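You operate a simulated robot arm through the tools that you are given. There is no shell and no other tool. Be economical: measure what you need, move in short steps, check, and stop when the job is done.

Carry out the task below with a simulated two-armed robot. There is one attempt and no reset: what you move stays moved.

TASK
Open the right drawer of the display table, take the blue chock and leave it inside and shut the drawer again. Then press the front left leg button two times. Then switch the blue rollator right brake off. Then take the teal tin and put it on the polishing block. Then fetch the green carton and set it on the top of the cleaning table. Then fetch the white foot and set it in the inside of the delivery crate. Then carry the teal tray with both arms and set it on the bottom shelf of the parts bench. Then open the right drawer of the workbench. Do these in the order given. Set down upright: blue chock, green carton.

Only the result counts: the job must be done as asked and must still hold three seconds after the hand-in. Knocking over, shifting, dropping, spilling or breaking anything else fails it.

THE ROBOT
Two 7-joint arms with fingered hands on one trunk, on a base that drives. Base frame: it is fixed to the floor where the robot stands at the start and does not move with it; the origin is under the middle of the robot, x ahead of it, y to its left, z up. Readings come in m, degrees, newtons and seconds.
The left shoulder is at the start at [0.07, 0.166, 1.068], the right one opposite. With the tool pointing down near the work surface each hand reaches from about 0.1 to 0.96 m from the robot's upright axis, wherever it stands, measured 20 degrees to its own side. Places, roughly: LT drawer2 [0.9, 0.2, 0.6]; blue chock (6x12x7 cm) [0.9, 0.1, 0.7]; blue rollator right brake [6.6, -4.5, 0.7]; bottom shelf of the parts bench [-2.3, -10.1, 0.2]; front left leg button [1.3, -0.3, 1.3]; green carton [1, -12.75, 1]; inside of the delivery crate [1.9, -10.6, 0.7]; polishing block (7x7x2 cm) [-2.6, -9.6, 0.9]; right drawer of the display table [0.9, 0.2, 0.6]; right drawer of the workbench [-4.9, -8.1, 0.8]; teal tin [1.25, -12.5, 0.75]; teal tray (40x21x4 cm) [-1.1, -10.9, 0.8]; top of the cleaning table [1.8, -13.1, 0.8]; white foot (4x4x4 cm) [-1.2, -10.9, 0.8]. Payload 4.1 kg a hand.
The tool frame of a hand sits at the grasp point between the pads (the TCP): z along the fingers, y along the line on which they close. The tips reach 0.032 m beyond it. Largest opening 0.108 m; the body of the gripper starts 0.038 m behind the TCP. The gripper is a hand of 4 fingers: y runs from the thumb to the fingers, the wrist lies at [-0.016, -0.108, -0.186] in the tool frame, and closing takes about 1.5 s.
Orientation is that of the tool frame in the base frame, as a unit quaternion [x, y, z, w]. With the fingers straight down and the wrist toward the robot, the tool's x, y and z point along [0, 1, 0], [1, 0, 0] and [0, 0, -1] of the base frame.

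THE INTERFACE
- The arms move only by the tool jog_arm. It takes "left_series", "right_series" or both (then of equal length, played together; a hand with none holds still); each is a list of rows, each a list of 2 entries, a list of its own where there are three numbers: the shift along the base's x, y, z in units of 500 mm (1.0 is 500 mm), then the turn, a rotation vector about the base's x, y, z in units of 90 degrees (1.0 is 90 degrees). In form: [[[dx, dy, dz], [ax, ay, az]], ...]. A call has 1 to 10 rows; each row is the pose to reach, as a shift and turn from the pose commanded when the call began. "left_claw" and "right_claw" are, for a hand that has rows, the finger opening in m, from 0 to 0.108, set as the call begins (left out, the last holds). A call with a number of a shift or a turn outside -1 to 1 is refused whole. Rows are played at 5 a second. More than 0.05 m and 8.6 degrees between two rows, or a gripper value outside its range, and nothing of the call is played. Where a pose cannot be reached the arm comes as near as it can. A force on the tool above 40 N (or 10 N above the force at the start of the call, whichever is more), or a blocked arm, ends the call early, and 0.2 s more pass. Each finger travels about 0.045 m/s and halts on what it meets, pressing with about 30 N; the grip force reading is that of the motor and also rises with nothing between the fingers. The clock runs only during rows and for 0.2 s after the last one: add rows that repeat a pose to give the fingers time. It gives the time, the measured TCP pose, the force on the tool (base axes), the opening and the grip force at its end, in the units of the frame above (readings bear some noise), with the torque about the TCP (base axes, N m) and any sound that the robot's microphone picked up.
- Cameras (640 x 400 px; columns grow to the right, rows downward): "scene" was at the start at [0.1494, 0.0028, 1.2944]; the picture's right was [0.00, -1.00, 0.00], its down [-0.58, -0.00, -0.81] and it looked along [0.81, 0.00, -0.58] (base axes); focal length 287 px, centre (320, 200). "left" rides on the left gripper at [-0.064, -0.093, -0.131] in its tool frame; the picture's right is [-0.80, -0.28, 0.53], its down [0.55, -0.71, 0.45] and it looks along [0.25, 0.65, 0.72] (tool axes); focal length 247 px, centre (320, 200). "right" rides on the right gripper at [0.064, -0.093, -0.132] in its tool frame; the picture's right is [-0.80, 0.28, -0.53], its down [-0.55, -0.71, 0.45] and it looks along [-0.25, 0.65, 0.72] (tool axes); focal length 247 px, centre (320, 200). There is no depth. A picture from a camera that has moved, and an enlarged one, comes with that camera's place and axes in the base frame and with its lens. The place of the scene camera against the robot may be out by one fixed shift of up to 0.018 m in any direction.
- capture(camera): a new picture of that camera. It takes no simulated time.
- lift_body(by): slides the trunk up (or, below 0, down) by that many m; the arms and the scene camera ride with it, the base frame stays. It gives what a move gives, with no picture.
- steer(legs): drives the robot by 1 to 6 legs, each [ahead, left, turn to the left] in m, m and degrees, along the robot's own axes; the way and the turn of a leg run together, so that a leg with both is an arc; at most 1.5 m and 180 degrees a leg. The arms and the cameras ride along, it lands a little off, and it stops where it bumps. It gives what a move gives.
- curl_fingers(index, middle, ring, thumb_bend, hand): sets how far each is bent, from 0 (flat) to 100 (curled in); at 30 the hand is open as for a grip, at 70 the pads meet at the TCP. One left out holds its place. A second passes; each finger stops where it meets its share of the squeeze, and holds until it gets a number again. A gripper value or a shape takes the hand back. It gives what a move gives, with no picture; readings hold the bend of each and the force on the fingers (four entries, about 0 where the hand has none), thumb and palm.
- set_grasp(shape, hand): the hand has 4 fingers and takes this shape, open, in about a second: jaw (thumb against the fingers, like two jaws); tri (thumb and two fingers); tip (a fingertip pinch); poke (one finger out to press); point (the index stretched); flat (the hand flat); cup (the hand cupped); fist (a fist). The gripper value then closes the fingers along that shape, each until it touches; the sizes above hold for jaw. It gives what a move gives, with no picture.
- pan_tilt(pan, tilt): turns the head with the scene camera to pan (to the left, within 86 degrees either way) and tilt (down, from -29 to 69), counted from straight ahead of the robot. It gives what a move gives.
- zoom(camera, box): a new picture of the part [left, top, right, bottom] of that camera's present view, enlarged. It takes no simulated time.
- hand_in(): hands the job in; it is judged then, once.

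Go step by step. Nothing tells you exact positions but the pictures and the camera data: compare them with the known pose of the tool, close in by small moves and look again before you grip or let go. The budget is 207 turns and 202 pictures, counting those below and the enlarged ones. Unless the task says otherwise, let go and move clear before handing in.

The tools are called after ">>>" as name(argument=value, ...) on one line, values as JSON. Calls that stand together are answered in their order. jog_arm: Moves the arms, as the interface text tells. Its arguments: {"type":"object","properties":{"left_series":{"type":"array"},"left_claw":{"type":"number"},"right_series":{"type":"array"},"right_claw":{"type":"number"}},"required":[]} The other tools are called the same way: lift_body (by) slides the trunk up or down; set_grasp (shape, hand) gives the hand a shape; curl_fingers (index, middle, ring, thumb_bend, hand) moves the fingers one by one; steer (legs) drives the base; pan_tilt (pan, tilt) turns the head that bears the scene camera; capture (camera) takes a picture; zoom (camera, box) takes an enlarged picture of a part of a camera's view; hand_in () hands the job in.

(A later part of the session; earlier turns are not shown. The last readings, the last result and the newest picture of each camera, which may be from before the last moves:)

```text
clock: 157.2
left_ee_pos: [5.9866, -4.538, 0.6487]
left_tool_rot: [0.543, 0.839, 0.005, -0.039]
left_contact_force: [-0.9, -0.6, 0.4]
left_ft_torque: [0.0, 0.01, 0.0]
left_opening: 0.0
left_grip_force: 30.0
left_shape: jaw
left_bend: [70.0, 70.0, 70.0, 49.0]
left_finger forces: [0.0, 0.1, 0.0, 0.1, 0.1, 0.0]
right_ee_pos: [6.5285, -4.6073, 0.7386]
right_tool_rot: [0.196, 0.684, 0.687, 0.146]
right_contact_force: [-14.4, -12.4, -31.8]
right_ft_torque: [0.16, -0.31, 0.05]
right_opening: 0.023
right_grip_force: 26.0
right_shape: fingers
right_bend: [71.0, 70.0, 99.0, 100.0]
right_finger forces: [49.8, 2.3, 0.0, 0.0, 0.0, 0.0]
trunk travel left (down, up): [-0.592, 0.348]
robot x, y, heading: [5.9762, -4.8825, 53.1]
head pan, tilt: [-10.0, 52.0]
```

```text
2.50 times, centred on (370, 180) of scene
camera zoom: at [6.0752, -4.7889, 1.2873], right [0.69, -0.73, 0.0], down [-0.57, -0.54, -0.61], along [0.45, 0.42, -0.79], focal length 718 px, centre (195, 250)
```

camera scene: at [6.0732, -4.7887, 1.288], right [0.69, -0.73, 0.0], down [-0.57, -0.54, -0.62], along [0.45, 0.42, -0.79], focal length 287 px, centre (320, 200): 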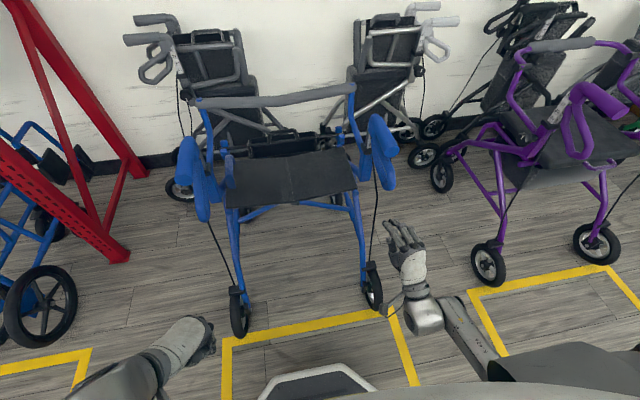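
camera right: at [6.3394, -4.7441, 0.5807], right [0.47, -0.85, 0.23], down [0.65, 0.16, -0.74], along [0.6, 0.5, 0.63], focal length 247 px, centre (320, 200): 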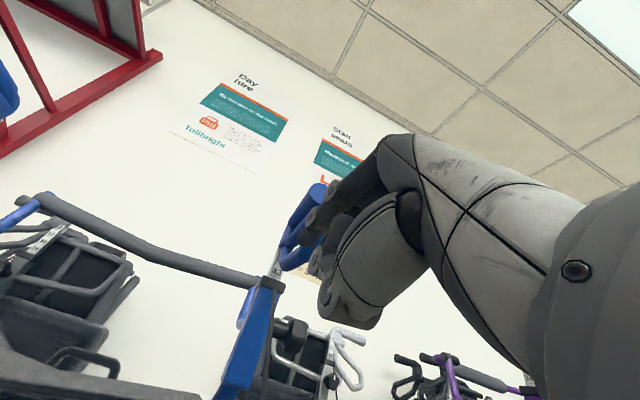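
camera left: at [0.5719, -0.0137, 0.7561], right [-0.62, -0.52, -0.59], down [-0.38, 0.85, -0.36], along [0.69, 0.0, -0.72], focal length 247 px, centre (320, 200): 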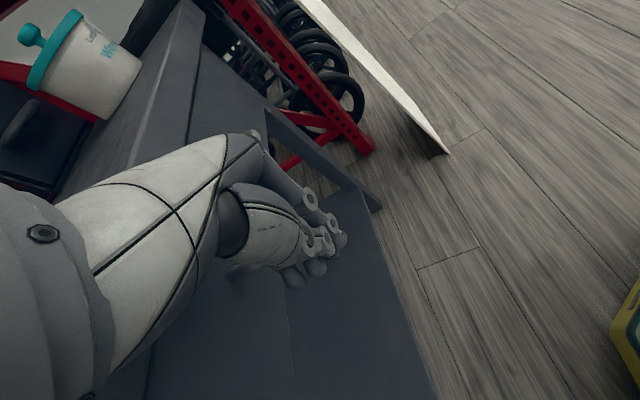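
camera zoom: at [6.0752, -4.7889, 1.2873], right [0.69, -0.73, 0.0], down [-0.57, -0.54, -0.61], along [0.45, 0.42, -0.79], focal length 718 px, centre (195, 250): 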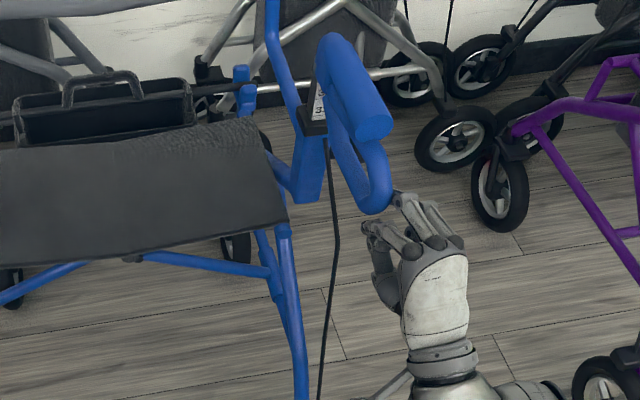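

The lever moved up more and now resists with about 32 N, so it's probably at its stop. I'll lower the hand, back away and check that the lever stays up.

>>> jog_arm(right_series=[[[0.0, 0.0, -0.04], [0, 0, 0]], [[0.0, 0.0, -0.1], [0, 0, 0]], [[-0.03, -0.05, -0.13], [0, 0, 0]], [[-0.06, -0.11, -0.13], [0, 0, 0]], [[-0.09, -0.17, -0.13], [0, 0, 0]], [[-0.12, -0.23, -0.13], [0, 0, 0]]])

>>> zoom(camera="scene", box=[290, 100, 450, 260])

>>> zoom(camera="scene", box=[110, 80, 270, 240])

```text
clock: 158.6
left_ee_pos: [5.9851, -4.539, 0.6488]
left_tool_rot: [0.544, 0.839, 0.006, -0.038]
left_contact_force: [0.2, 0.4, 0.8]
left_ft_torque: [-0.02, -0.04, 0.01]
left_opening: 0.0
left_grip_force: 29.9
left_shape: jaw
left_bend: [70.0, 70.0, 70.0, 49.0]
left_finger forces: [0.0, 0.0, 0.0, 0.1, 0.0, 0.0]
right_ee_pos: [6.4706, -4.7191, 0.6778]
right_tool_rot: [0.195, 0.681, 0.69, 0.148]
right_contact_force: [-0.6, -0.2, 0.8]
right_ft_torque: [0.01, -0.02, -0.02]
right_opening: 0.035
right_grip_force: 0.0
right_shape: fingers
right_bend: [70.0, 70.0, 99.0, 100.0]
right_finger forces: [0.0, 0.1, 0.1, 0.0, 0.0, 0.1]
trunk travel left (down, up): [-0.592, 0.348]
robot x, y, heading: [5.9794, -4.88, 53.3]
head pan, tilt: [-10.0, 52.0]
```

```text
2.50 times, centred on (370, 180) of scene
camera zoom: at [6.0729, -4.7892, 1.288], right [0.69, -0.73, 0.0], down [-0.57, -0.54, -0.62], along [0.45, 0.42, -0.79], focal length 718 px, centre (195, 250)
```

zoom: 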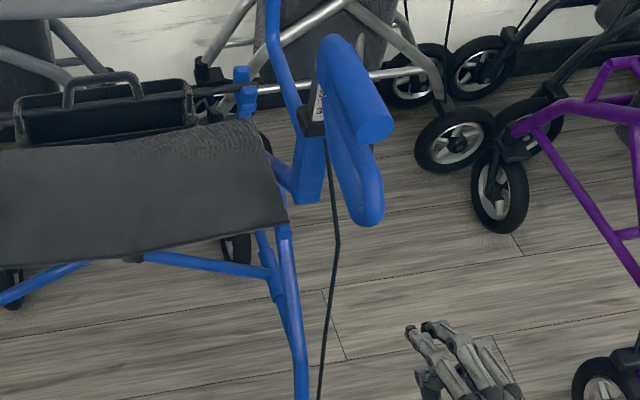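

```text
2.50 times, centred on (190, 160) of scene
camera zoom: at [6.0729, -4.7892, 1.288], right [0.69, -0.73, 0.0], down [-0.57, -0.54, -0.62], along [0.45, 0.42, -0.79], focal length 718 px, centre (645, 300)
```

zoom: 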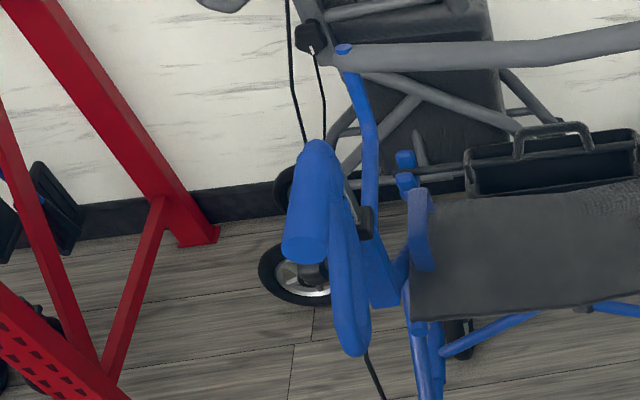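

The lever springs back to a stable raised position that differs from the still-parked left lever, so the right brake is off. Next is the workshop area (x≈-5..2, y≈-8..-13). I'll back away, turn toward it and look.

>>> steer(legs=[[-0.4, 0, 0], [0, 0, -175]])

>>> lift_body(by=0.3)

>>> pan_tilt(pan=0, tilt=12)

>>> capture(camera="scene")

```text
clock: 168.2
left_ee_pos: [5.7519, -5.5432, 0.6489]
left_tool_rot: [0.852, -0.522, 0.038, 0.004]
left_contact_force: [-0.2, 0.0, -1.1]
left_ft_torque: [0.02, -0.03, -0.01]
left_opening: 0.0002
left_grip_force: 30.6
left_shape: jaw
left_bend: [70.0, 70.0, 70.0, 49.0]
left_finger forces: [0.1, 0.0, 0.0, 0.0, 0.0, 0.0]
right_ee_pos: [5.2599, -5.3865, 0.677]
right_tool_rot: [0.686, -0.178, -0.13, 0.693]
right_contact_force: [0.4, 0.5, 0.4]
right_ft_torque: [-0.04, 0.02, -0.05]
right_opening: 0.035
right_grip_force: 0.1
right_shape: fingers
right_bend: [70.0, 70.0, 99.0, 100.0]
right_finger forces: [0.0, 0.0, 0.1, 0.1, 0.0, 0.1]
trunk travel left (down, up): [-0.592, 0.348]
robot x, y, heading: [5.744, -5.1995, -123.6]
head pan, tilt: [-10.0, 52.0]
```

```text
clock: 171.2
left_ee_pos: [5.7526, -5.5434, 0.9481]
left_tool_rot: [0.852, -0.522, 0.037, 0.004]
left_contact_force: [-0.5, 0.7, -0.3]
left_ft_torque: [0.01, -0.02, 0.04]
left_opening: 0.0
left_grip_force: 30.2
left_shape: jaw
left_bend: [70.0, 70.0, 70.0, 49.0]
left_finger forces: [0.1, 0.0, 0.1, 0.0, 0.1, 0.0]
right_ee_pos: [5.2602, -5.387, 0.9772]
right_tool_rot: [0.686, -0.177, -0.13, 0.693]
right_contact_force: [0.9, 0.1, -0.2]
right_ft_torque: [-0.02, -0.01, -0.03]
right_opening: 0.0352
right_grip_force: 0.1
right_shape: fingers
right_bend: [70.0, 70.0, 99.0, 100.0]
right_finger forces: [0.0, 0.0, 0.0, 0.1, 0.0, 0.0]
trunk travel left (down, up): [-0.892, 0.048]
robot x, y, heading: [5.7465, -5.1979, -123.6]
head pan, tilt: [-10.0, 52.0]
```

```text
clock: 172.3
left_ee_pos: [5.7532, -5.5434, 0.9484]
left_tool_rot: [0.852, -0.522, 0.037, 0.004]
left_contact_force: [0.1, 0.3, 0.2]
left_ft_torque: [0.0, -0.03, 0.03]
left_opening: 0.0
left_grip_force: 30.2
left_shape: jaw
left_bend: [70.0, 70.0, 70.0, 49.0]
left_finger forces: [0.0, 0.0, 0.0, 0.0, 0.0, 0.0]
right_ee_pos: [5.2606, -5.387, 0.9772]
right_tool_rot: [0.686, -0.176, -0.129, 0.694]
right_contact_force: [0.4, 0.3, 0.1]
right_ft_torque: [0.04, 0.03, -0.02]
right_opening: 0.0352
right_grip_force: 0.0
right_shape: fingers
right_bend: [70.0, 70.0, 99.0, 100.0]
right_finger forces: [0.0, 0.1, 0.0, 0.0, 0.0, 0.1]
trunk travel left (down, up): [-0.892, 0.048]
robot x, y, heading: [5.7443, -5.1994, -123.7]
head pan, tilt: [0.0, 12.0]
```

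```text
96 pictures are left
camera scene: at [5.6754, -5.3145, 1.6492], right [-0.83, 0.56, 0.0], down [0.12, 0.17, -0.98], along [-0.54, -0.81, -0.21], focal length 287 px, centre (320, 200)
```

scene: 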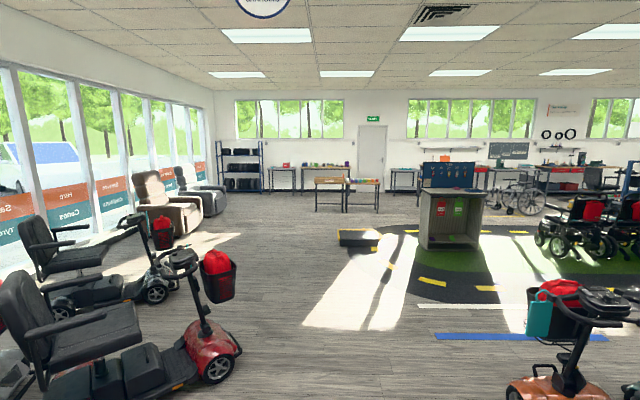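

I can see the whole shop: the work tables are along the far wall, and there's a gap between the scooters. I'll drive through the gap, keeping left of the ramp track.

>>> steer(legs=[[0, 0, -10], [1.0, 0, 0], [0.94, 0, 0], [0, 0, 35], [1.5, 0, 0], [0.8, 0, 0]])

>>> capture(camera="scene")

```text
clock: 195.7
left_ee_pos: [4.0567, -9.2371, 0.9483]
left_tool_rot: [0.94, -0.338, 0.037, -0.003]
left_contact_force: [-0.7, -0.2, 0.5]
left_ft_torque: [0.03, -0.01, -0.02]
left_opening: 0.0
left_grip_force: 29.6
left_shape: jaw
left_bend: [70.0, 70.0, 70.0, 49.0]
left_finger forces: [0.1, 0.0, 0.0, 0.0, 0.1, 0.0]
right_ee_pos: [3.5424, -9.2897, 0.9777]
right_tool_rot: [0.708, -0.035, 0.013, 0.705]
right_contact_force: [-0.2, 0.1, 0.3]
right_ft_torque: [-0.02, 0.01, 0.03]
right_opening: 0.0349
right_grip_force: 0.1
right_shape: fingers
right_bend: [70.0, 70.0, 99.0, 100.0]
right_finger forces: [0.0, 0.0, 0.1, 0.0, 0.0, 0.0]
trunk travel left (down, up): [-0.892, 0.048]
robot x, y, heading: [3.9103, -8.9256, -100.2]
head pan, tilt: [0.0, 12.0]
```

```text
95 pictures are left
camera scene: at [3.8968, -9.0625, 1.6493], right [-0.98, 0.18, 0.0], down [0.04, 0.2, -0.98], along [-0.18, -0.96, -0.21], focal length 287 px, centre (320, 200)
```

scene: 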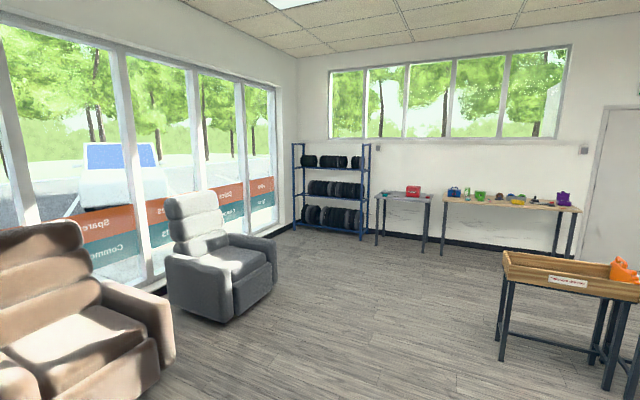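

>>> zoom(camera="scene", box=[370, 170, 590, 260])

```text
2.91 times, centred on (480, 215) of scene
camera zoom: at [3.8968, -9.0625, 1.6493], right [-0.98, 0.18, 0.0], down [0.04, 0.2, -0.98], along [-0.18, -0.96, -0.21], focal length 835 px, centre (-146, 156)
```

zoom: 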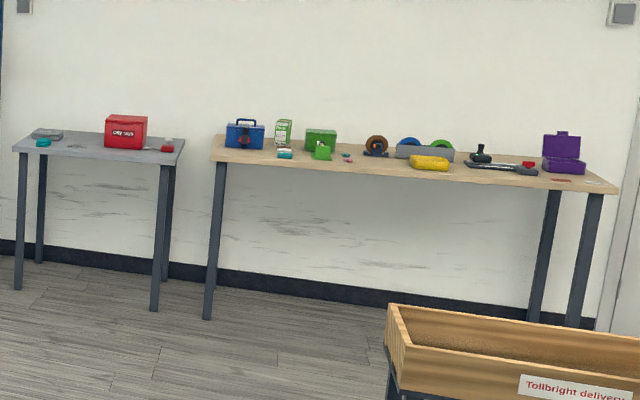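

The long wooden table holds the teal tin with the green-white carton behind it. The grey table to its left is the cleaning table, and the delivery crate is the nearer wooden bench. Driving round to stand before the tin.

>>> steer(legs=[[0, 0, -8.6], [1.45, 0, 0], [1.37, 0, 0], [0, 0, -55], [1.25, 0, 0], [0, 0, 38]])

>>> pan_tilt(pan=0, tilt=40)

>>> capture(camera="scene")

```text
clock: 220.2
left_ee_pos: [1.742, -12.2317, 0.9476]
left_tool_rot: [0.834, -0.55, 0.037, 0.005]
left_contact_force: [0.3, -0.5, 0.0]
left_ft_torque: [0.0, 0.01, -0.02]
left_opening: 0.0
left_grip_force: 29.7
left_shape: jaw
left_bend: [70.0, 70.0, 70.0, 49.0]
left_finger forces: [0.0, 0.1, 0.0, 0.0, 0.1, 0.0]
right_ee_pos: [1.2595, -12.0439, 0.978]
right_tool_rot: [0.68, -0.199, -0.152, 0.689]
right_contact_force: [0.5, -0.1, 0.1]
right_ft_torque: [0.01, -0.02, 0.04]
right_opening: 0.0348
right_grip_force: 0.0
right_shape: fingers
right_bend: [70.0, 70.0, 99.0, 100.0]
right_finger forces: [0.1, 0.1, 0.0, 0.0, 0.0, 0.0]
trunk travel left (down, up): [-0.892, 0.048]
robot x, y, heading: [1.7498, -11.8864, -127.2]
head pan, tilt: [0.0, 12.0]
```

```text
clock: 221.2
left_ee_pos: [1.741, -12.2312, 0.9483]
left_tool_rot: [0.835, -0.549, 0.037, 0.005]
left_contact_force: [-0.5, -0.2, -0.7]
left_ft_torque: [0.0, -0.01, -0.01]
left_opening: 0.0
left_grip_force: 29.9
left_shape: jaw
left_bend: [70.0, 70.0, 70.0, 49.0]
left_finger forces: [0.1, 0.0, 0.0, 0.0, 0.0, 0.1]
right_ee_pos: [1.2591, -12.0424, 0.9774]
right_tool_rot: [0.68, -0.2, -0.151, 0.689]
right_contact_force: [-0.1, -0.1, 0.3]
right_ft_torque: [-0.04, 0.02, 0.02]
right_opening: 0.0351
right_grip_force: 0.0
right_shape: fingers
right_bend: [70.0, 70.0, 99.0, 100.0]
right_finger forces: [0.0, 0.0, 0.0, 0.0, 0.0, 0.0]
trunk travel left (down, up): [-0.892, 0.048]
robot x, y, heading: [1.7561, -11.889, -127.6]
head pan, tilt: [0.0, 40.0]
```

```text
93 pictures are left
camera scene: at [1.6843, -11.9904, 1.6049], right [-0.79, 0.61, 0.0], down [0.39, 0.51, -0.77], along [-0.47, -0.61, -0.64], focal length 287 px, centre (320, 200)
```

scene: 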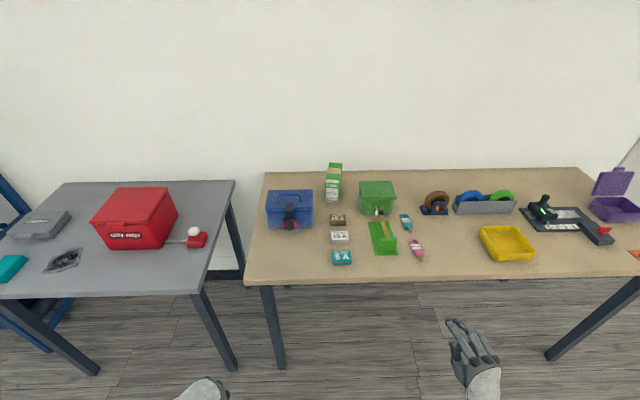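

>>> zoom(camera="scene", box=[260, 150, 420, 290])

```text
2.86 times, centred on (340, 220) of scene
camera zoom: at [1.6843, -11.9904, 1.6049], right [-0.79, 0.61, 0.0], down [0.39, 0.51, -0.77], along [-0.47, -0.61, -0.64], focal length 820 px, centre (263, 143)
```

zoom: 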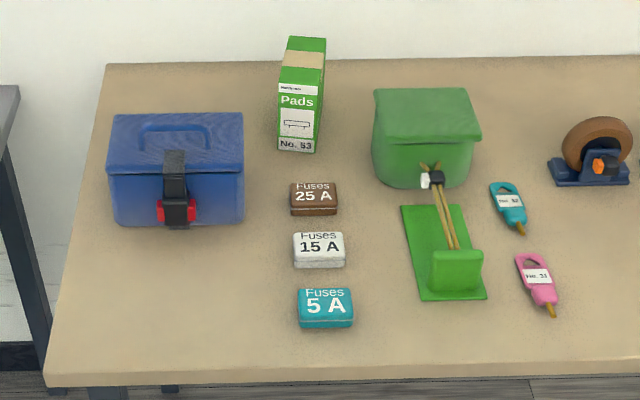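

The teal "5A" fuse tin is at about (1.21, -12.48) and roughly 7×5×2 cm. I'll turn the right hand to point down and open it in jaw shape.

>>> set_grasp(hand="right", shape="jaw")

>>> jog_arm(right_series=[[[0, 0, 0.01], [0.079, -0.052, 0]], [[0, 0, 0.02], [0.158, -0.104, -0.001]], [[0, 0, 0.03], [0.237, -0.155, -0.002]], [[0, 0, 0.04], [0.316, -0.207, -0.003]], [[0, 0, 0.05], [0.395, -0.259, -0.003]], [[0, 0, 0.06], [0.474, -0.311, -0.004]], [[0, 0, 0.06], [0.553, -0.363, -0.005]], [[0, 0, 0.06], [0.632, -0.414, -0.005]], [[0, 0, 0.06], [0.711, -0.466, -0.006]], [[0, 0, 0.06], [0.79, -0.518, -0.007]]], right_claw=0.09)

```text
clock: 222.1
left_ee_pos: [1.7421, -12.2313, 0.9477]
left_tool_rot: [0.835, -0.55, 0.037, 0.006]
left_contact_force: [0.4, 0.0, 0.5]
left_ft_torque: [0.0, -0.03, 0.01]
left_opening: 0.0
left_grip_force: 30.1
left_shape: jaw
left_bend: [70.0, 70.0, 70.0, 49.0]
left_finger forces: [0.0, 0.0, 0.0, 0.1, 0.0, 0.0]
right_ee_pos: [1.2607, -12.0432, 0.9771]
right_tool_rot: [0.68, -0.199, -0.152, 0.689]
right_contact_force: [0.8, 0.0, 0.0]
right_ft_torque: [0.05, 0.0, -0.04]
right_opening: 0.1078
right_grip_force: 0.1
right_shape: jaw
right_bend: [30.0, 30.0, 30.0, 30.0]
right_finger forces: [0.0, 0.0, 0.0, 0.0, 0.1, 0.1]
trunk travel left (down, up): [-0.892, 0.048]
robot x, y, heading: [1.7557, -11.8862, -127.6]
head pan, tilt: [0.0, 40.0]
```

```text
clock: 224.2
left_ee_pos: [1.74, -12.2316, 0.9484]
left_tool_rot: [0.835, -0.549, 0.038, 0.005]
left_contact_force: [-0.2, -0.5, 0.3]
left_ft_torque: [0.0, 0.01, -0.01]
left_opening: 0.0
left_grip_force: 30.3
left_shape: jaw
left_bend: [70.0, 70.0, 70.0, 49.0]
left_finger forces: [0.0, 0.0, 0.0, 0.0, 0.0, 0.0]
right_ee_pos: [1.2579, -12.0422, 1.0067]
right_tool_rot: [0.946, -0.32, 0.024, 0.047]
right_contact_force: [-0.2, 0.6, 0.5]
right_ft_torque: [0.02, -0.07, -0.02]
right_opening: 0.0902
right_grip_force: 0.0
right_shape: jaw
right_bend: [26.0, 34.0, 32.0, 51.0]
right_finger forces: [0.0, 0.0, 0.0, 0.0, 0.0, 0.0]
trunk travel left (down, up): [-0.892, 0.048]
robot x, y, heading: [1.7552, -11.8841, -127.6]
head pan, tilt: [0.0, 40.0]
```

>>> jog_arm(right_series=[[[-0.01, -0.087, 0], [0.007, 0.001, 0]], [[-0.02, -0.174, 0], [0.013, 0.002, 0]], [[-0.03, -0.261, 0], [0.02, 0.003, 0]], [[-0.04, -0.348, 0], [0.026, 0.004, 0]], [[-0.05, -0.435, -0.03], [0.033, 0.005, 0]], [[-0.06, -0.522, -0.06], [0.04, 0.006, 0]], [[-0.07, -0.609, -0.1], [0.046, 0.007, 0]], [[-0.08, -0.696, -0.14], [0.053, 0.008, 0]], [[-0.091, -0.783, -0.17], [0.06, 0.009, 0]], [[-0.102, -0.86, -0.2], [0.066, 0.01, 0]]], right_claw=0.085)

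>>> capture(camera="right")

>>> zoom(camera="scene", box=[260, 150, 420, 290])

```text
clock: 226.4
left_ee_pos: [1.7414, -12.2337, 0.9473]
left_tool_rot: [0.834, -0.55, 0.036, 0.005]
left_contact_force: [0.4, 0.1, -0.2]
left_ft_torque: [0.06, 0.01, 0.02]
left_opening: 0.0
left_grip_force: 30.1
left_shape: jaw
left_bend: [70.0, 70.0, 70.0, 49.0]
left_finger forces: [0.0, 0.0, 0.0, 0.0, 0.0, 0.0]
right_ee_pos: [1.2095, -12.4742, 0.9087]
right_tool_rot: [0.947, -0.32, -0.002, 0.002]
right_contact_force: [0.1, 0.5, -1.0]
right_ft_torque: [0.01, -0.02, 0.02]
right_opening: 0.0853
right_grip_force: 0.1
right_shape: jaw
right_bend: [26.0, 35.0, 33.0, 55.0]
right_finger forces: [0.0, 0.1, 0.0, 0.1, 0.0, 0.0]
trunk travel left (down, up): [-0.892, 0.048]
robot x, y, heading: [1.7518, -11.8855, -127.6]
head pan, tilt: [0.0, 40.0]
```

```text
91 pictures are left
camera right: at [1.317, -12.4384, 1.0392], right [-0.8, 0.26, 0.53], down [-0.01, 0.89, -0.45], along [-0.59, -0.37, -0.72], focal length 247 px, centre (320, 200)
```

right: 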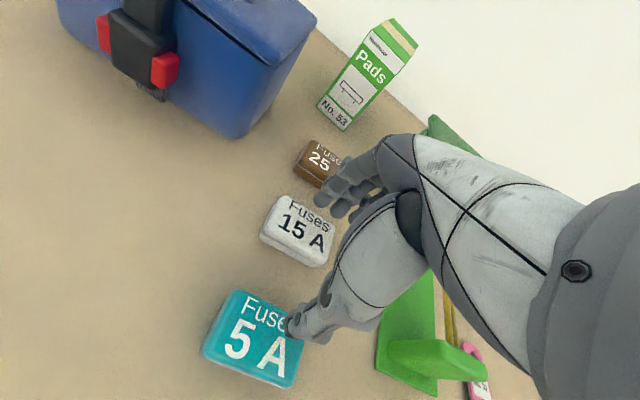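

```text
2.86 times, centred on (340, 220) of scene
camera zoom: at [1.6858, -11.9937, 1.6047], right [-0.79, 0.61, 0.0], down [0.39, 0.51, -0.77], along [-0.47, -0.61, -0.64], focal length 820 px, centre (263, 143)
```

zoom: 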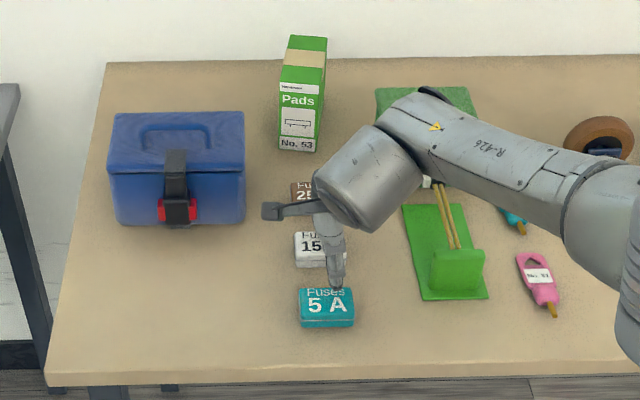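

The two cameras put the tin's top at z 0.867 (the table is at about 0.845), with its centre at (1.254, -12.429). I'll lift slightly, shift over it and narrow to 5.8 cm to clear the neighbouring tin. Then I'll descend.

>>> jog_arm(right_series=[[[0, 0, 0.04], [0, 0, 0]], [[0.045, 0.046, 0.04], [0, 0, 0]], [[0.089, 0.091, 0.04], [0, 0, 0]], [[0.089, 0.091, 0.04], [0, 0, 0]], [[0.089, 0.091, 0.0], [0, 0, 0]], [[0.089, 0.091, -0.03], [0, 0, 0]], [[0.089, 0.091, -0.052], [0, 0, 0]]], right_claw=0.058)

>>> capture(camera="right")

```text
clock: 228.1
left_ee_pos: [1.7418, -12.2309, 0.9495]
left_tool_rot: [0.835, -0.549, 0.037, 0.006]
left_contact_force: [-0.6, 0.0, 0.0]
left_ft_torque: [-0.03, 0.01, 0.01]
left_opening: 0.0
left_grip_force: 30.3
left_shape: jaw
left_bend: [70.0, 70.0, 70.0, 49.0]
left_finger forces: [0.1, 0.0, 0.0, 0.0, 0.1, 0.1]
right_ee_pos: [1.2531, -12.4255, 0.8814]
right_tool_rot: [0.947, -0.32, -0.001, 0.002]
right_contact_force: [0.6, 0.2, -0.3]
right_ft_torque: [-0.02, 0.0, -0.02]
right_opening: 0.0582
right_grip_force: 0.1
right_shape: jaw
right_bend: [74.0, 43.0, 41.0, 69.0]
right_finger forces: [0.1, 0.1, 0.0, 0.0, 0.0, 0.0]
trunk travel left (down, up): [-0.892, 0.048]
robot x, y, heading: [1.7576, -11.8854, -127.5]
head pan, tilt: [0.0, 40.0]
```

```text
89 pictures are left
camera right: at [1.3611, -12.3906, 1.0125], right [-0.8, 0.26, 0.53], down [-0.01, 0.89, -0.45], along [-0.59, -0.37, -0.72], focal length 247 px, centre (320, 200)
```

right: 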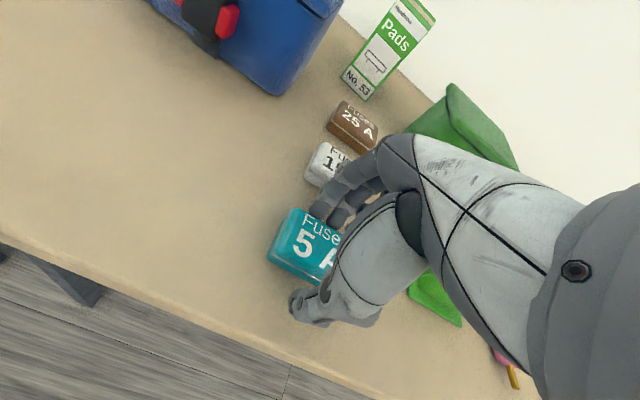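

>>> jog_arm(right_series=[[[0.016, -0.012, 0], [0, 0, 0]], [[0.016, -0.012, -0.005], [0, 0, 0]]])

>>> jog_arm(right_series=[[[0, 0, 0], [0, 0, 0]], [[0, 0, 0], [0, 0, 0]], [[0, 0, 0], [0, 0, 0]], [[0, 0, 0], [0, 0, 0]], [[0, 0, 0], [0, 0, 0]], [[0, 0, 0], [0, 0, 0]]], right_claw=0.0)

>>> jog_arm(right_series=[[[0, 0, 0.03], [0, 0, 0]], [[0, 0, 0.07], [0, 0, 0]], [[0, 0, 0.15], [0, 0, 0]], [[0, 0, 0.23], [0, 0, 0]]])

>>> capture(camera="right")

```text
clock: 228.7
left_ee_pos: [1.7416, -12.2319, 0.9484]
left_tool_rot: [0.835, -0.549, 0.037, 0.006]
left_contact_force: [-0.1, -0.3, -0.6]
left_ft_torque: [0.01, -0.03, 0.0]
left_opening: 0.0
left_grip_force: 29.9
left_shape: jaw
left_bend: [70.0, 70.0, 70.0, 49.0]
left_finger forces: [0.1, 0.1, 0.0, 0.1, 0.1, 0.1]
right_ee_pos: [1.2608, -12.4339, 0.8789]
right_tool_rot: [0.947, -0.321, -0.001, 0.002]
right_contact_force: [-0.2, 1.1, -0.6]
right_ft_torque: [-0.01, 0.0, 0.02]
right_opening: 0.0584
right_grip_force: 0.0
right_shape: jaw
right_bend: [74.0, 43.0, 41.0, 69.0]
right_finger forces: [0.0, 0.0, 0.0, 0.0, 0.0, 0.1]
trunk travel left (down, up): [-0.892, 0.048]
robot x, y, heading: [1.7587, -11.8853, -127.4]
head pan, tilt: [0.0, 40.0]
```

```text
clock: 230.1
left_ee_pos: [1.741, -12.2302, 0.9482]
left_tool_rot: [0.835, -0.549, 0.038, 0.006]
left_contact_force: [0.2, -0.6, -0.2]
left_ft_torque: [0.01, -0.02, 0.0]
left_opening: 0.0
left_grip_force: 30.3
left_shape: jaw
left_bend: [70.0, 70.0, 70.0, 49.0]
left_finger forces: [0.1, 0.0, 0.1, 0.1, 0.1, 0.0]
right_ee_pos: [1.2611, -12.4326, 0.8791]
right_tool_rot: [0.947, -0.321, 0.0, 0.002]
right_contact_force: [0.1, 0.3, 0.2]
right_ft_torque: [-0.01, -0.01, 0.0]
right_opening: 0.0367
right_grip_force: 29.9
right_shape: jaw
right_bend: [74.0, 53.0, 51.0, 74.0]
right_finger forces: [15.2, 8.0, 3.7, 0.0, 27.1, 0.0]
trunk travel left (down, up): [-0.892, 0.048]
robot x, y, heading: [1.7547, -11.8877, -127.5]
head pan, tilt: [0.0, 40.0]
```

```text
clock: 231.1
left_ee_pos: [1.7424, -12.2312, 0.9491]
left_tool_rot: [0.835, -0.549, 0.037, 0.006]
left_contact_force: [0.5, 0.3, -0.4]
left_ft_torque: [-0.05, 0.03, 0.0]
left_opening: 0.0002
left_grip_force: 29.9
left_shape: jaw
left_bend: [70.0, 70.0, 70.0, 49.0]
left_finger forces: [0.1, 0.1, 0.0, 0.0, 0.0, 0.0]
right_ee_pos: [1.2611, -12.4302, 0.9959]
right_tool_rot: [0.947, -0.32, -0.001, 0.001]
right_contact_force: [0.5, 1.2, -0.2]
right_ft_torque: [0.0, 0.0, -0.02]
right_opening: 0.0369
right_grip_force: 29.7
right_shape: jaw
right_bend: [74.0, 53.0, 51.0, 74.0]
right_finger forces: [15.2, 8.1, 3.9, 0.0, 27.1, 0.1]
trunk travel left (down, up): [-0.892, 0.048]
robot x, y, heading: [1.7534, -11.8842, -127.6]
head pan, tilt: [0.0, 40.0]
```

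```text
88 pictures are left
camera right: at [1.3703, -12.3946, 1.1267], right [-0.8, 0.26, 0.53], down [-0.01, 0.89, -0.45], along [-0.59, -0.37, -0.72], focal length 247 px, centre (320, 200)
```

right: 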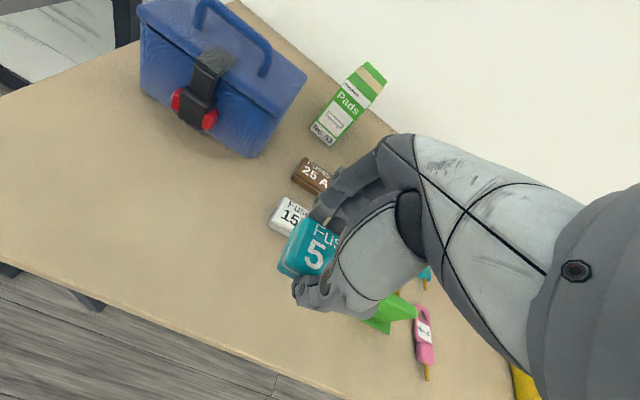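

The tin is held. I'll pull it in close to the body and look right along the wall toward the parts bench.

>>> jog_arm(right_series=[[[0.05, 0.068, 0.02], [0, 0, 0]], [[0.1, 0.137, 0.04], [0, 0, 0]], [[0.155, 0.205, 0.06], [0, 0, 0]], [[0.21, 0.273, 0.06], [0, 0, 0]], [[0.26, 0.342, 0.06], [0, 0, 0]], [[0.315, 0.41, 0.06], [0, 0, 0]], [[0.37, 0.48, 0.06], [0, 0, 0]], [[0.427, 0.554, 0.06], [0, 0, 0]]])

>>> pan_tilt(pan=-75, tilt=22)

>>> capture(camera="scene")

```text
clock: 232.8
left_ee_pos: [1.7423, -12.2313, 0.9494]
left_tool_rot: [0.835, -0.549, 0.037, 0.006]
left_contact_force: [0.5, 0.6, 0.6]
left_ft_torque: [0.02, 0.02, 0.03]
left_opening: 0.0004
left_grip_force: 29.9
left_shape: jaw
left_bend: [70.0, 70.0, 70.0, 49.0]
left_finger forces: [0.2, 0.0, 0.0, 0.1, 0.1, 0.1]
right_ee_pos: [1.4753, -12.1565, 1.0246]
right_tool_rot: [0.947, -0.321, -0.001, 0.003]
right_contact_force: [0.1, -0.3, -0.7]
right_ft_torque: [0.0, 0.02, 0.0]
right_opening: 0.0366
right_grip_force: 30.4
right_shape: jaw
right_bend: [74.0, 53.0, 51.0, 74.0]
right_finger forces: [15.4, 8.1, 3.8, 0.1, 27.3, 0.1]
trunk travel left (down, up): [-0.892, 0.048]
robot x, y, heading: [1.7519, -11.8858, -127.5]
head pan, tilt: [0.0, 40.0]
```

```text
clock: 234.3
left_ee_pos: [1.7419, -12.2305, 0.9483]
left_tool_rot: [0.835, -0.548, 0.037, 0.005]
left_contact_force: [0.3, 0.2, -0.9]
left_ft_torque: [-0.03, -0.03, 0.03]
left_opening: 0.0
left_grip_force: 30.2
left_shape: jaw
left_bend: [70.0, 70.0, 70.0, 49.0]
left_finger forces: [0.0, 0.0, 0.1, 0.0, 0.0, 0.0]
right_ee_pos: [1.4737, -12.1554, 1.0244]
right_tool_rot: [0.947, -0.32, -0.001, 0.002]
right_contact_force: [0.4, 0.1, -1.7]
right_ft_torque: [0.01, -0.03, 0.01]
right_opening: 0.0365
right_grip_force: 29.5
right_shape: jaw
right_bend: [74.0, 53.0, 51.0, 74.0]
right_finger forces: [15.3, 8.1, 3.8, 0.1, 27.3, 0.0]
trunk travel left (down, up): [-0.892, 0.048]
robot x, y, heading: [1.7562, -11.8861, -127.4]
head pan, tilt: [-75.0, 22.0]
```

```text
87 pictures are left
camera scene: at [1.6501, -11.8878, 1.6329], right [0.38, 0.92, 0.0], down [0.35, -0.14, -0.93], along [-0.86, 0.35, -0.37], focal length 287 px, centre (320, 200)
```

scene: 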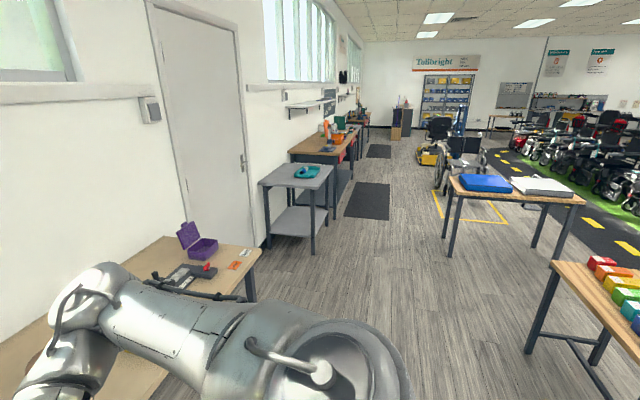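

The corridor along the wall is clear: grey table with the teal tray first, then the wood-topped parts bench. I'll drive along to stand in front of the parts bench.

>>> steer(legs=[[-0.1, 0, 0], [0, 0, -86.6], [1.5, 0, 0], [1.5, 0, 0], [1.5, 0, 0], [0.28, 0, 0]])

>>> steer(legs=[[0, 0, 86.6]])

>>> pan_tilt(pan=0, tilt=40)

>>> capture(camera="scene")

```text
clock: 261.9
left_ee_pos: [-2.5481, -9.2282, 0.9479]
left_tool_rot: [-0.246, 0.969, -0.023, -0.029]
left_contact_force: [-0.4, 0.1, -0.2]
left_ft_torque: [0.02, 0.0, 0.02]
left_opening: 0.0002
left_grip_force: 29.9
left_shape: jaw
left_bend: [70.0, 70.0, 70.0, 49.0]
left_finger forces: [0.0, 0.0, 0.0, 0.1, 0.0, 0.0]
right_ee_pos: [-2.4967, -8.9555, 1.0249]
right_tool_rot: [-0.482, 0.876, 0.003, -0.001]
right_contact_force: [0.5, 0.3, -1.0]
right_ft_torque: [-0.03, 0.0, -0.02]
right_opening: 0.037
right_grip_force: 30.0
right_shape: jaw
right_bend: [74.0, 53.0, 51.0, 74.0]
right_finger forces: [15.2, 7.9, 3.8, 0.0, 27.1, 0.1]
trunk travel left (down, up): [-0.892, 0.048]
robot x, y, heading: [-2.2043, -9.2146, 147.5]
head pan, tilt: [-75.0, 22.0]
```

```text
clock: 266.0
left_ee_pos: [-2.2174, -9.5558, 0.9492]
left_tool_rot: [0.835, -0.549, 0.037, 0.005]
left_contact_force: [0.3, 0.5, -0.1]
left_ft_torque: [0.0, 0.03, -0.03]
left_opening: 0.0
left_grip_force: 29.4
left_shape: jaw
left_bend: [70.0, 70.0, 70.0, 49.0]
left_finger forces: [0.0, 0.0, 0.0, 0.0, 0.0, 0.0]
right_ee_pos: [-2.4845, -9.4834, 1.0238]
right_tool_rot: [0.948, -0.319, -0.001, 0.001]
right_contact_force: [1.1, 0.2, -1.0]
right_ft_torque: [0.01, 0.0, 0.0]
right_opening: 0.0366
right_grip_force: 30.0
right_shape: jaw
right_bend: [74.0, 53.0, 51.0, 74.0]
right_finger forces: [15.2, 7.9, 3.6, 0.1, 26.7, 0.0]
trunk travel left (down, up): [-0.892, 0.048]
robot x, y, heading: [-2.2038, -9.2106, -127.3]
head pan, tilt: [-75.0, 22.0]
```

```text
clock: 267.4
left_ee_pos: [-2.2169, -9.5557, 0.9487]
left_tool_rot: [0.835, -0.549, 0.037, 0.006]
left_contact_force: [0.3, 0.0, -1.0]
left_ft_torque: [-0.02, -0.01, 0.01]
left_opening: 0.0001
left_grip_force: 29.9
left_shape: jaw
left_bend: [70.0, 70.0, 70.0, 49.0]
left_finger forces: [0.0, 0.0, 0.0, 0.0, 0.0, 0.0]
right_ee_pos: [-2.4851, -9.4835, 1.0231]
right_tool_rot: [0.948, -0.319, -0.001, 0.002]
right_contact_force: [0.5, 0.0, -0.8]
right_ft_torque: [0.02, -0.01, -0.01]
right_opening: 0.0364
right_grip_force: 30.7
right_shape: jaw
right_bend: [74.0, 53.0, 51.0, 74.0]
right_finger forces: [15.2, 7.9, 3.7, 0.0, 26.9, 0.1]
trunk travel left (down, up): [-0.892, 0.048]
robot x, y, heading: [-2.2041, -9.2173, -127.7]
head pan, tilt: [0.0, 40.0]
```

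```text
86 pictures are left
camera scene: at [-2.2753, -9.3164, 1.6048], right [-0.79, 0.61, 0.0], down [0.39, 0.51, -0.77], along [-0.46, -0.61, -0.64], focal length 287 px, centre (320, 200)
```

scene: 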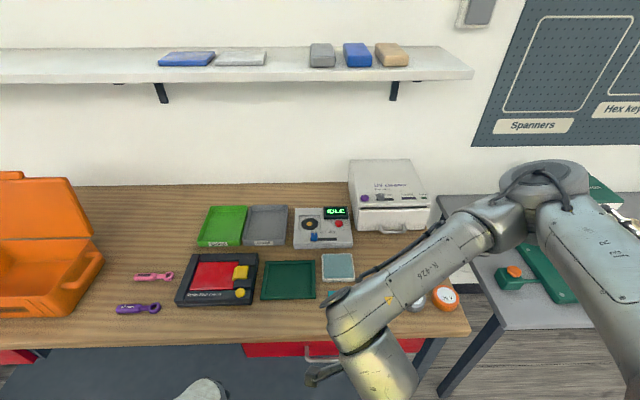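

The bench top shows a pale teal square block near (338, 267), but my hand hides the area beside it. I'll move the hand right and zoom in.

>>> jog_arm(right_series=[[[-0.06, 0.05, 0.0], [0, 0, 0]], [[-0.12, 0.1, 0.0], [0, 0, 0]], [[-0.16, 0.15, 0.0], [0, 0, 0]], [[-0.2, 0.2, 0.0], [0, 0, 0]]])

>>> zoom(camera="scene", box=[240, 180, 480, 340])

```text
clock: 268.4
left_ee_pos: [-2.216, -9.5576, 0.9482]
left_tool_rot: [0.835, -0.549, 0.036, 0.005]
left_contact_force: [0.0, -0.7, -0.1]
left_ft_torque: [-0.01, 0.02, 0.0]
left_opening: 0.0
left_grip_force: 29.5
left_shape: jaw
left_bend: [70.0, 70.0, 70.0, 49.0]
left_finger forces: [0.1, 0.0, 0.1, 0.1, 0.0, 0.0]
right_ee_pos: [-2.5631, -9.4079, 1.0226]
right_tool_rot: [0.948, -0.319, -0.002, 0.002]
right_contact_force: [-0.2, -0.3, -0.7]
right_ft_torque: [-0.01, -0.01, -0.02]
right_opening: 0.0362
right_grip_force: 30.1
right_shape: jaw
right_bend: [74.0, 53.0, 51.0, 74.0]
right_finger forces: [15.5, 8.1, 4.0, 0.0, 27.4, 0.0]
right hand out of reach, approached as far as the arm can: row 4
trunk travel left (down, up): [-0.892, 0.048]
robot x, y, heading: [-2.2083, -9.2113, -127.4]
head pan, tilt: [0.0, 40.0]
```

```text
2.50 times, centred on (360, 260) of scene
camera zoom: at [-2.2726, -9.3192, 1.6047], right [-0.8, 0.61, 0.0], down [0.39, 0.51, -0.77], along [-0.47, -0.61, -0.64], focal length 718 px, centre (220, 50)
```

zoom: 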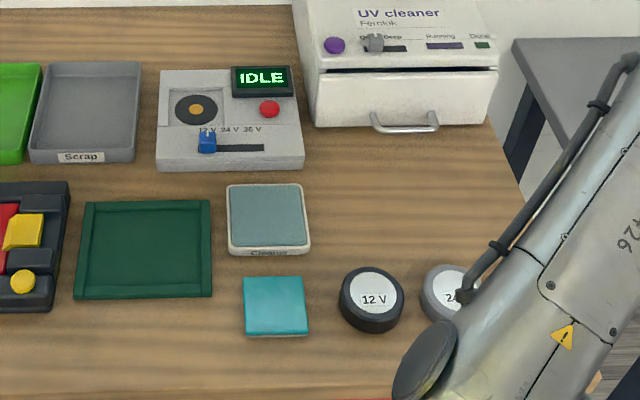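

The teal 7×7 cm square at about (-2.59, -9.63) is the polishing block; the larger "Cleaner" pad lies behind it. I'll bring the tin above the block for a close look.

>>> jog_arm(right_series=[[[-0.01, -0.08, 0], [0, 0, 0]], [[-0.025, -0.16, 0], [0, 0, 0]], [[-0.04, -0.24, -0.02], [0, 0, 0]], [[-0.05, -0.32, -0.04], [0, 0, 0]], [[-0.06, -0.4, -0.07], [0, 0, 0]], [[-0.068, -0.43, -0.1], [0, 0, 0]]])

>>> capture(camera="right")

>>> zoom(camera="scene", box=[240, 180, 480, 340])

```text
clock: 269.8
left_ee_pos: [-2.2168, -9.5571, 0.9484]
left_tool_rot: [0.835, -0.548, 0.038, 0.005]
left_contact_force: [-0.6, 0.1, -0.3]
left_ft_torque: [-0.03, -0.02, -0.02]
left_opening: 0.0
left_grip_force: 30.0
left_shape: jaw
left_bend: [70.0, 70.0, 70.0, 49.0]
left_finger forces: [0.0, 0.0, 0.0, 0.0, 0.0, 0.1]
right_ee_pos: [-2.5985, -9.6234, 0.9734]
right_tool_rot: [0.948, -0.319, -0.001, 0.002]
right_contact_force: [0.5, -0.1, -0.4]
right_ft_torque: [-0.02, -0.01, 0.0]
right_opening: 0.0361
right_grip_force: 30.5
right_shape: jaw
right_bend: [74.0, 53.0, 51.0, 74.0]
right_finger forces: [15.5, 8.1, 4.0, 0.0, 27.6, 0.1]
trunk travel left (down, up): [-0.892, 0.048]
robot x, y, heading: [-2.2054, -9.2111, -127.2]
head pan, tilt: [0.0, 40.0]
```

```text
84 pictures are left
camera right: at [-2.4909, -9.5867, 1.1056], right [-0.81, 0.26, 0.53], down [-0.01, 0.89, -0.45], along [-0.59, -0.37, -0.72], focal length 247 px, centre (320, 200)
```

right: 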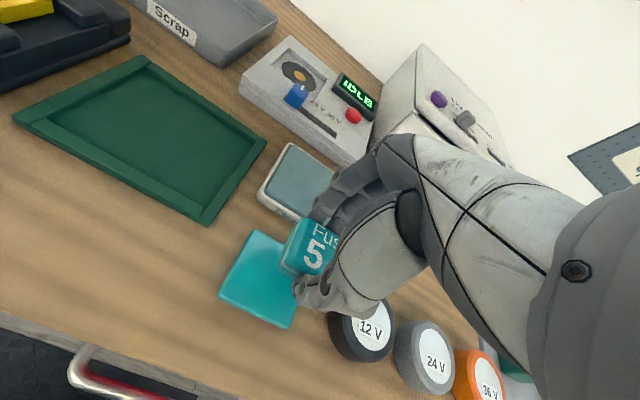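

```text
2.50 times, centred on (360, 260) of scene
camera zoom: at [-2.2763, -9.3162, 1.6048], right [-0.8, 0.61, 0.0], down [0.39, 0.51, -0.77], along [-0.46, -0.61, -0.64], focal length 718 px, centre (220, 50)
```

zoom: 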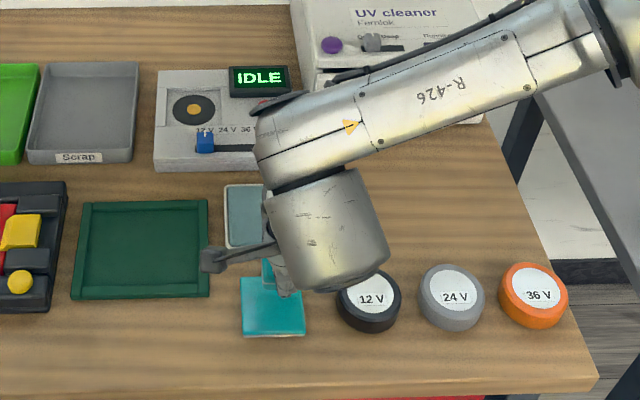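

>>> jog_arm(right_series=[[[0.007, 0.02, 0], [0, 0, 0]], [[0.007, 0.02, -0.04], [0, 0, 0]], [[0.007, 0.02, -0.08], [0, 0, 0]], [[0.007, 0.02, -0.09], [0, 0, 0]]])

>>> capture(camera="right")

```text
clock: 270.8
left_ee_pos: [-2.2158, -9.5548, 0.9496]
left_tool_rot: [0.835, -0.549, 0.038, 0.005]
left_contact_force: [0.1, 0.8, 0.4]
left_ft_torque: [-0.01, -0.01, 0.0]
left_opening: 0.0001
left_grip_force: 29.8
left_shape: jaw
left_bend: [70.0, 70.0, 70.0, 49.0]
left_finger forces: [0.1, 0.0, 0.0, 0.1, 0.0, 0.1]
right_ee_pos: [-2.5961, -9.6117, 0.9307]
right_tool_rot: [0.948, -0.319, -0.001, 0.004]
right_contact_force: [-3.1, -1.5, 11.1]
right_ft_torque: [0.01, 0.1, 0.02]
right_opening: 0.037
right_grip_force: 30.2
right_shape: jaw
right_bend: [74.0, 53.0, 51.0, 74.0]
right_finger forces: [17.1, 9.6, 4.6, 0.0, 28.7, 0.0]
trunk travel left (down, up): [-0.892, 0.048]
robot x, y, heading: [-2.205, -9.21, -127.3]
head pan, tilt: [0.0, 40.0]
```

```text
82 pictures are left
camera right: at [-2.4879, -9.576, 1.0617], right [-0.8, 0.26, 0.53], down [-0.01, 0.89, -0.45], along [-0.59, -0.37, -0.71], focal length 247 px, centre (320, 200)
```

right: 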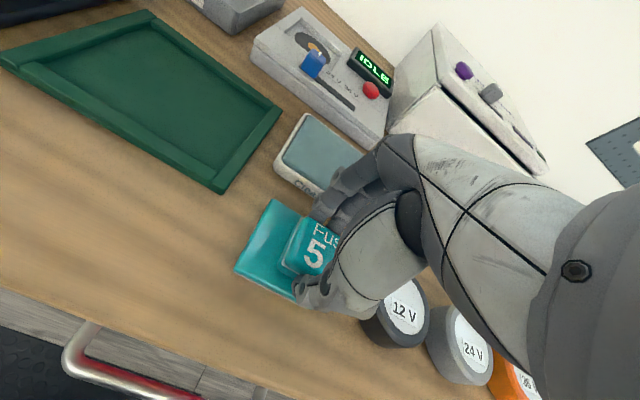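

It touched down (11 N), but the tin sits too far right and near on the block. I'll lift 1.2 cm, shift 2.7 cm left and 1.3 cm forward, and check again.

>>> jog_arm(right_series=[[[0, 0, 0.03], [0, 0, 0]], [[0.014, -0.027, 0.03], [0, 0, 0]], [[0.027, -0.054, 0.03], [0, 0, 0]], [[0.027, -0.054, 0.012], [0, 0, 0]]])

>>> zoom(camera="right", box=[200, 160, 380, 320])

>>> zoom(camera="scene", box=[300, 250, 380, 310])

```text
clock: 271.8
left_ee_pos: [-2.2175, -9.556, 0.9476]
left_tool_rot: [0.835, -0.549, 0.039, 0.006]
left_contact_force: [1.1, -0.4, -0.4]
left_ft_torque: [0.01, 0.03, 0.01]
left_opening: 0.0001
left_grip_force: 30.0
left_shape: jaw
left_bend: [70.0, 70.0, 70.0, 49.0]
left_finger forces: [0.1, 0.0, 0.0, 0.0, 0.0, 0.1]
right_ee_pos: [-2.5819, -9.6404, 0.9369]
right_tool_rot: [0.948, -0.318, -0.001, 0.002]
right_contact_force: [0.4, -0.2, -0.3]
right_ft_torque: [-0.03, 0.01, -0.01]
right_opening: 0.0366
right_grip_force: 29.6
right_shape: jaw
right_bend: [74.0, 53.0, 51.0, 74.0]
right_finger forces: [16.1, 8.6, 4.1, 0.0, 28.8, 0.1]
trunk travel left (down, up): [-0.892, 0.048]
robot x, y, heading: [-2.2057, -9.2122, -127.3]
head pan, tilt: [0.0, 40.0]
```

```text
2.50 times, centred on (290, 240) of right
camera zoom: at [-2.4747, -9.6058, 1.0662], right [-0.81, 0.26, 0.53], down [-0.01, 0.89, -0.45], along [-0.59, -0.37, -0.72], focal length 617 px, centre (395, 100)
```

zoom: 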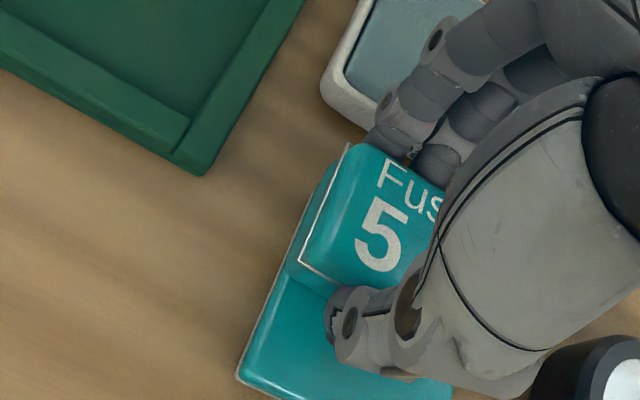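

```text
6.67 times, centred on (340, 280) of scene
camera zoom: at [-2.2758, -9.3159, 1.6048], right [-0.8, 0.61, 0.0], down [0.39, 0.51, -0.77], along [-0.46, -0.61, -0.64], focal length 1914 px, centre (187, -333)
```

zoom: 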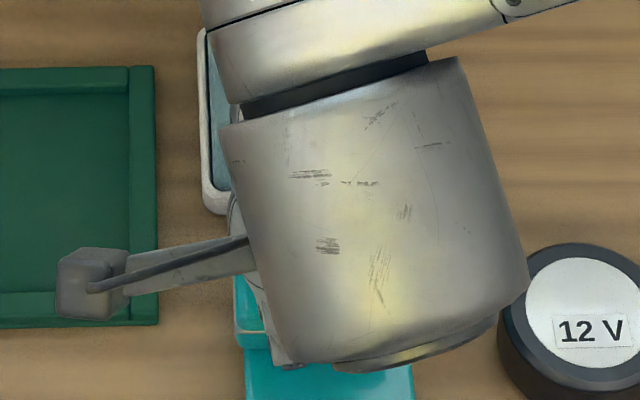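

The tin is now a bit too far forward and left. I'll correct by 2.2 cm back and 1.2 cm right, then lower to contact.

>>> jog_arm(right_series=[[[0, 0, 0.012], [0, 0, 0]], [[0.004, 0.025, 0.012], [0, 0, 0]], [[0.008, 0.049, 0.012], [0, 0, 0]], [[0.008, 0.049, -0.004], [0, 0, 0]], [[0.008, 0.049, -0.012], [0, 0, 0]]])

>>> zoom(camera="right", box=[200, 160, 380, 320])

```text
clock: 273.0
left_ee_pos: [-2.2162, -9.5556, 0.9482]
left_tool_rot: [0.835, -0.549, 0.037, 0.006]
left_contact_force: [0.3, 0.5, 0.2]
left_ft_torque: [-0.02, 0.0, -0.01]
left_opening: 0.0
left_grip_force: 30.1
left_shape: jaw
left_bend: [70.0, 70.0, 70.0, 49.0]
left_finger forces: [0.0, 0.1, 0.0, 0.0, 0.1, 0.1]
right_ee_pos: [-2.5771, -9.6157, 0.9305]
right_tool_rot: [0.948, -0.319, 0.0, 0.005]
right_contact_force: [-2.9, -2.2, 10.7]
right_ft_torque: [-0.03, 0.09, 0.03]
right_opening: 0.0368
right_grip_force: 29.9
right_shape: jaw
right_bend: [74.0, 53.0, 51.0, 74.0]
right_finger forces: [17.4, 9.6, 4.6, 0.0, 28.7, 0.0]
trunk travel left (down, up): [-0.892, 0.048]
robot x, y, heading: [-2.2018, -9.2122, -127.3]
head pan, tilt: [0.0, 40.0]
```

```text
2.50 times, centred on (290, 240) of right
camera zoom: at [-2.4692, -9.5797, 1.0617], right [-0.8, 0.26, 0.53], down [-0.01, 0.89, -0.45], along [-0.59, -0.37, -0.71], focal length 617 px, centre (395, 100)
```

zoom: 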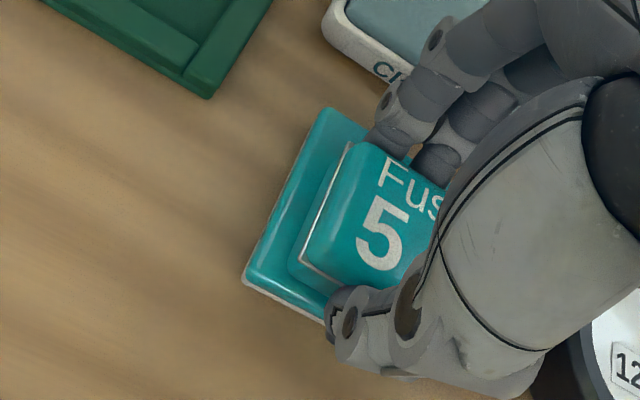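

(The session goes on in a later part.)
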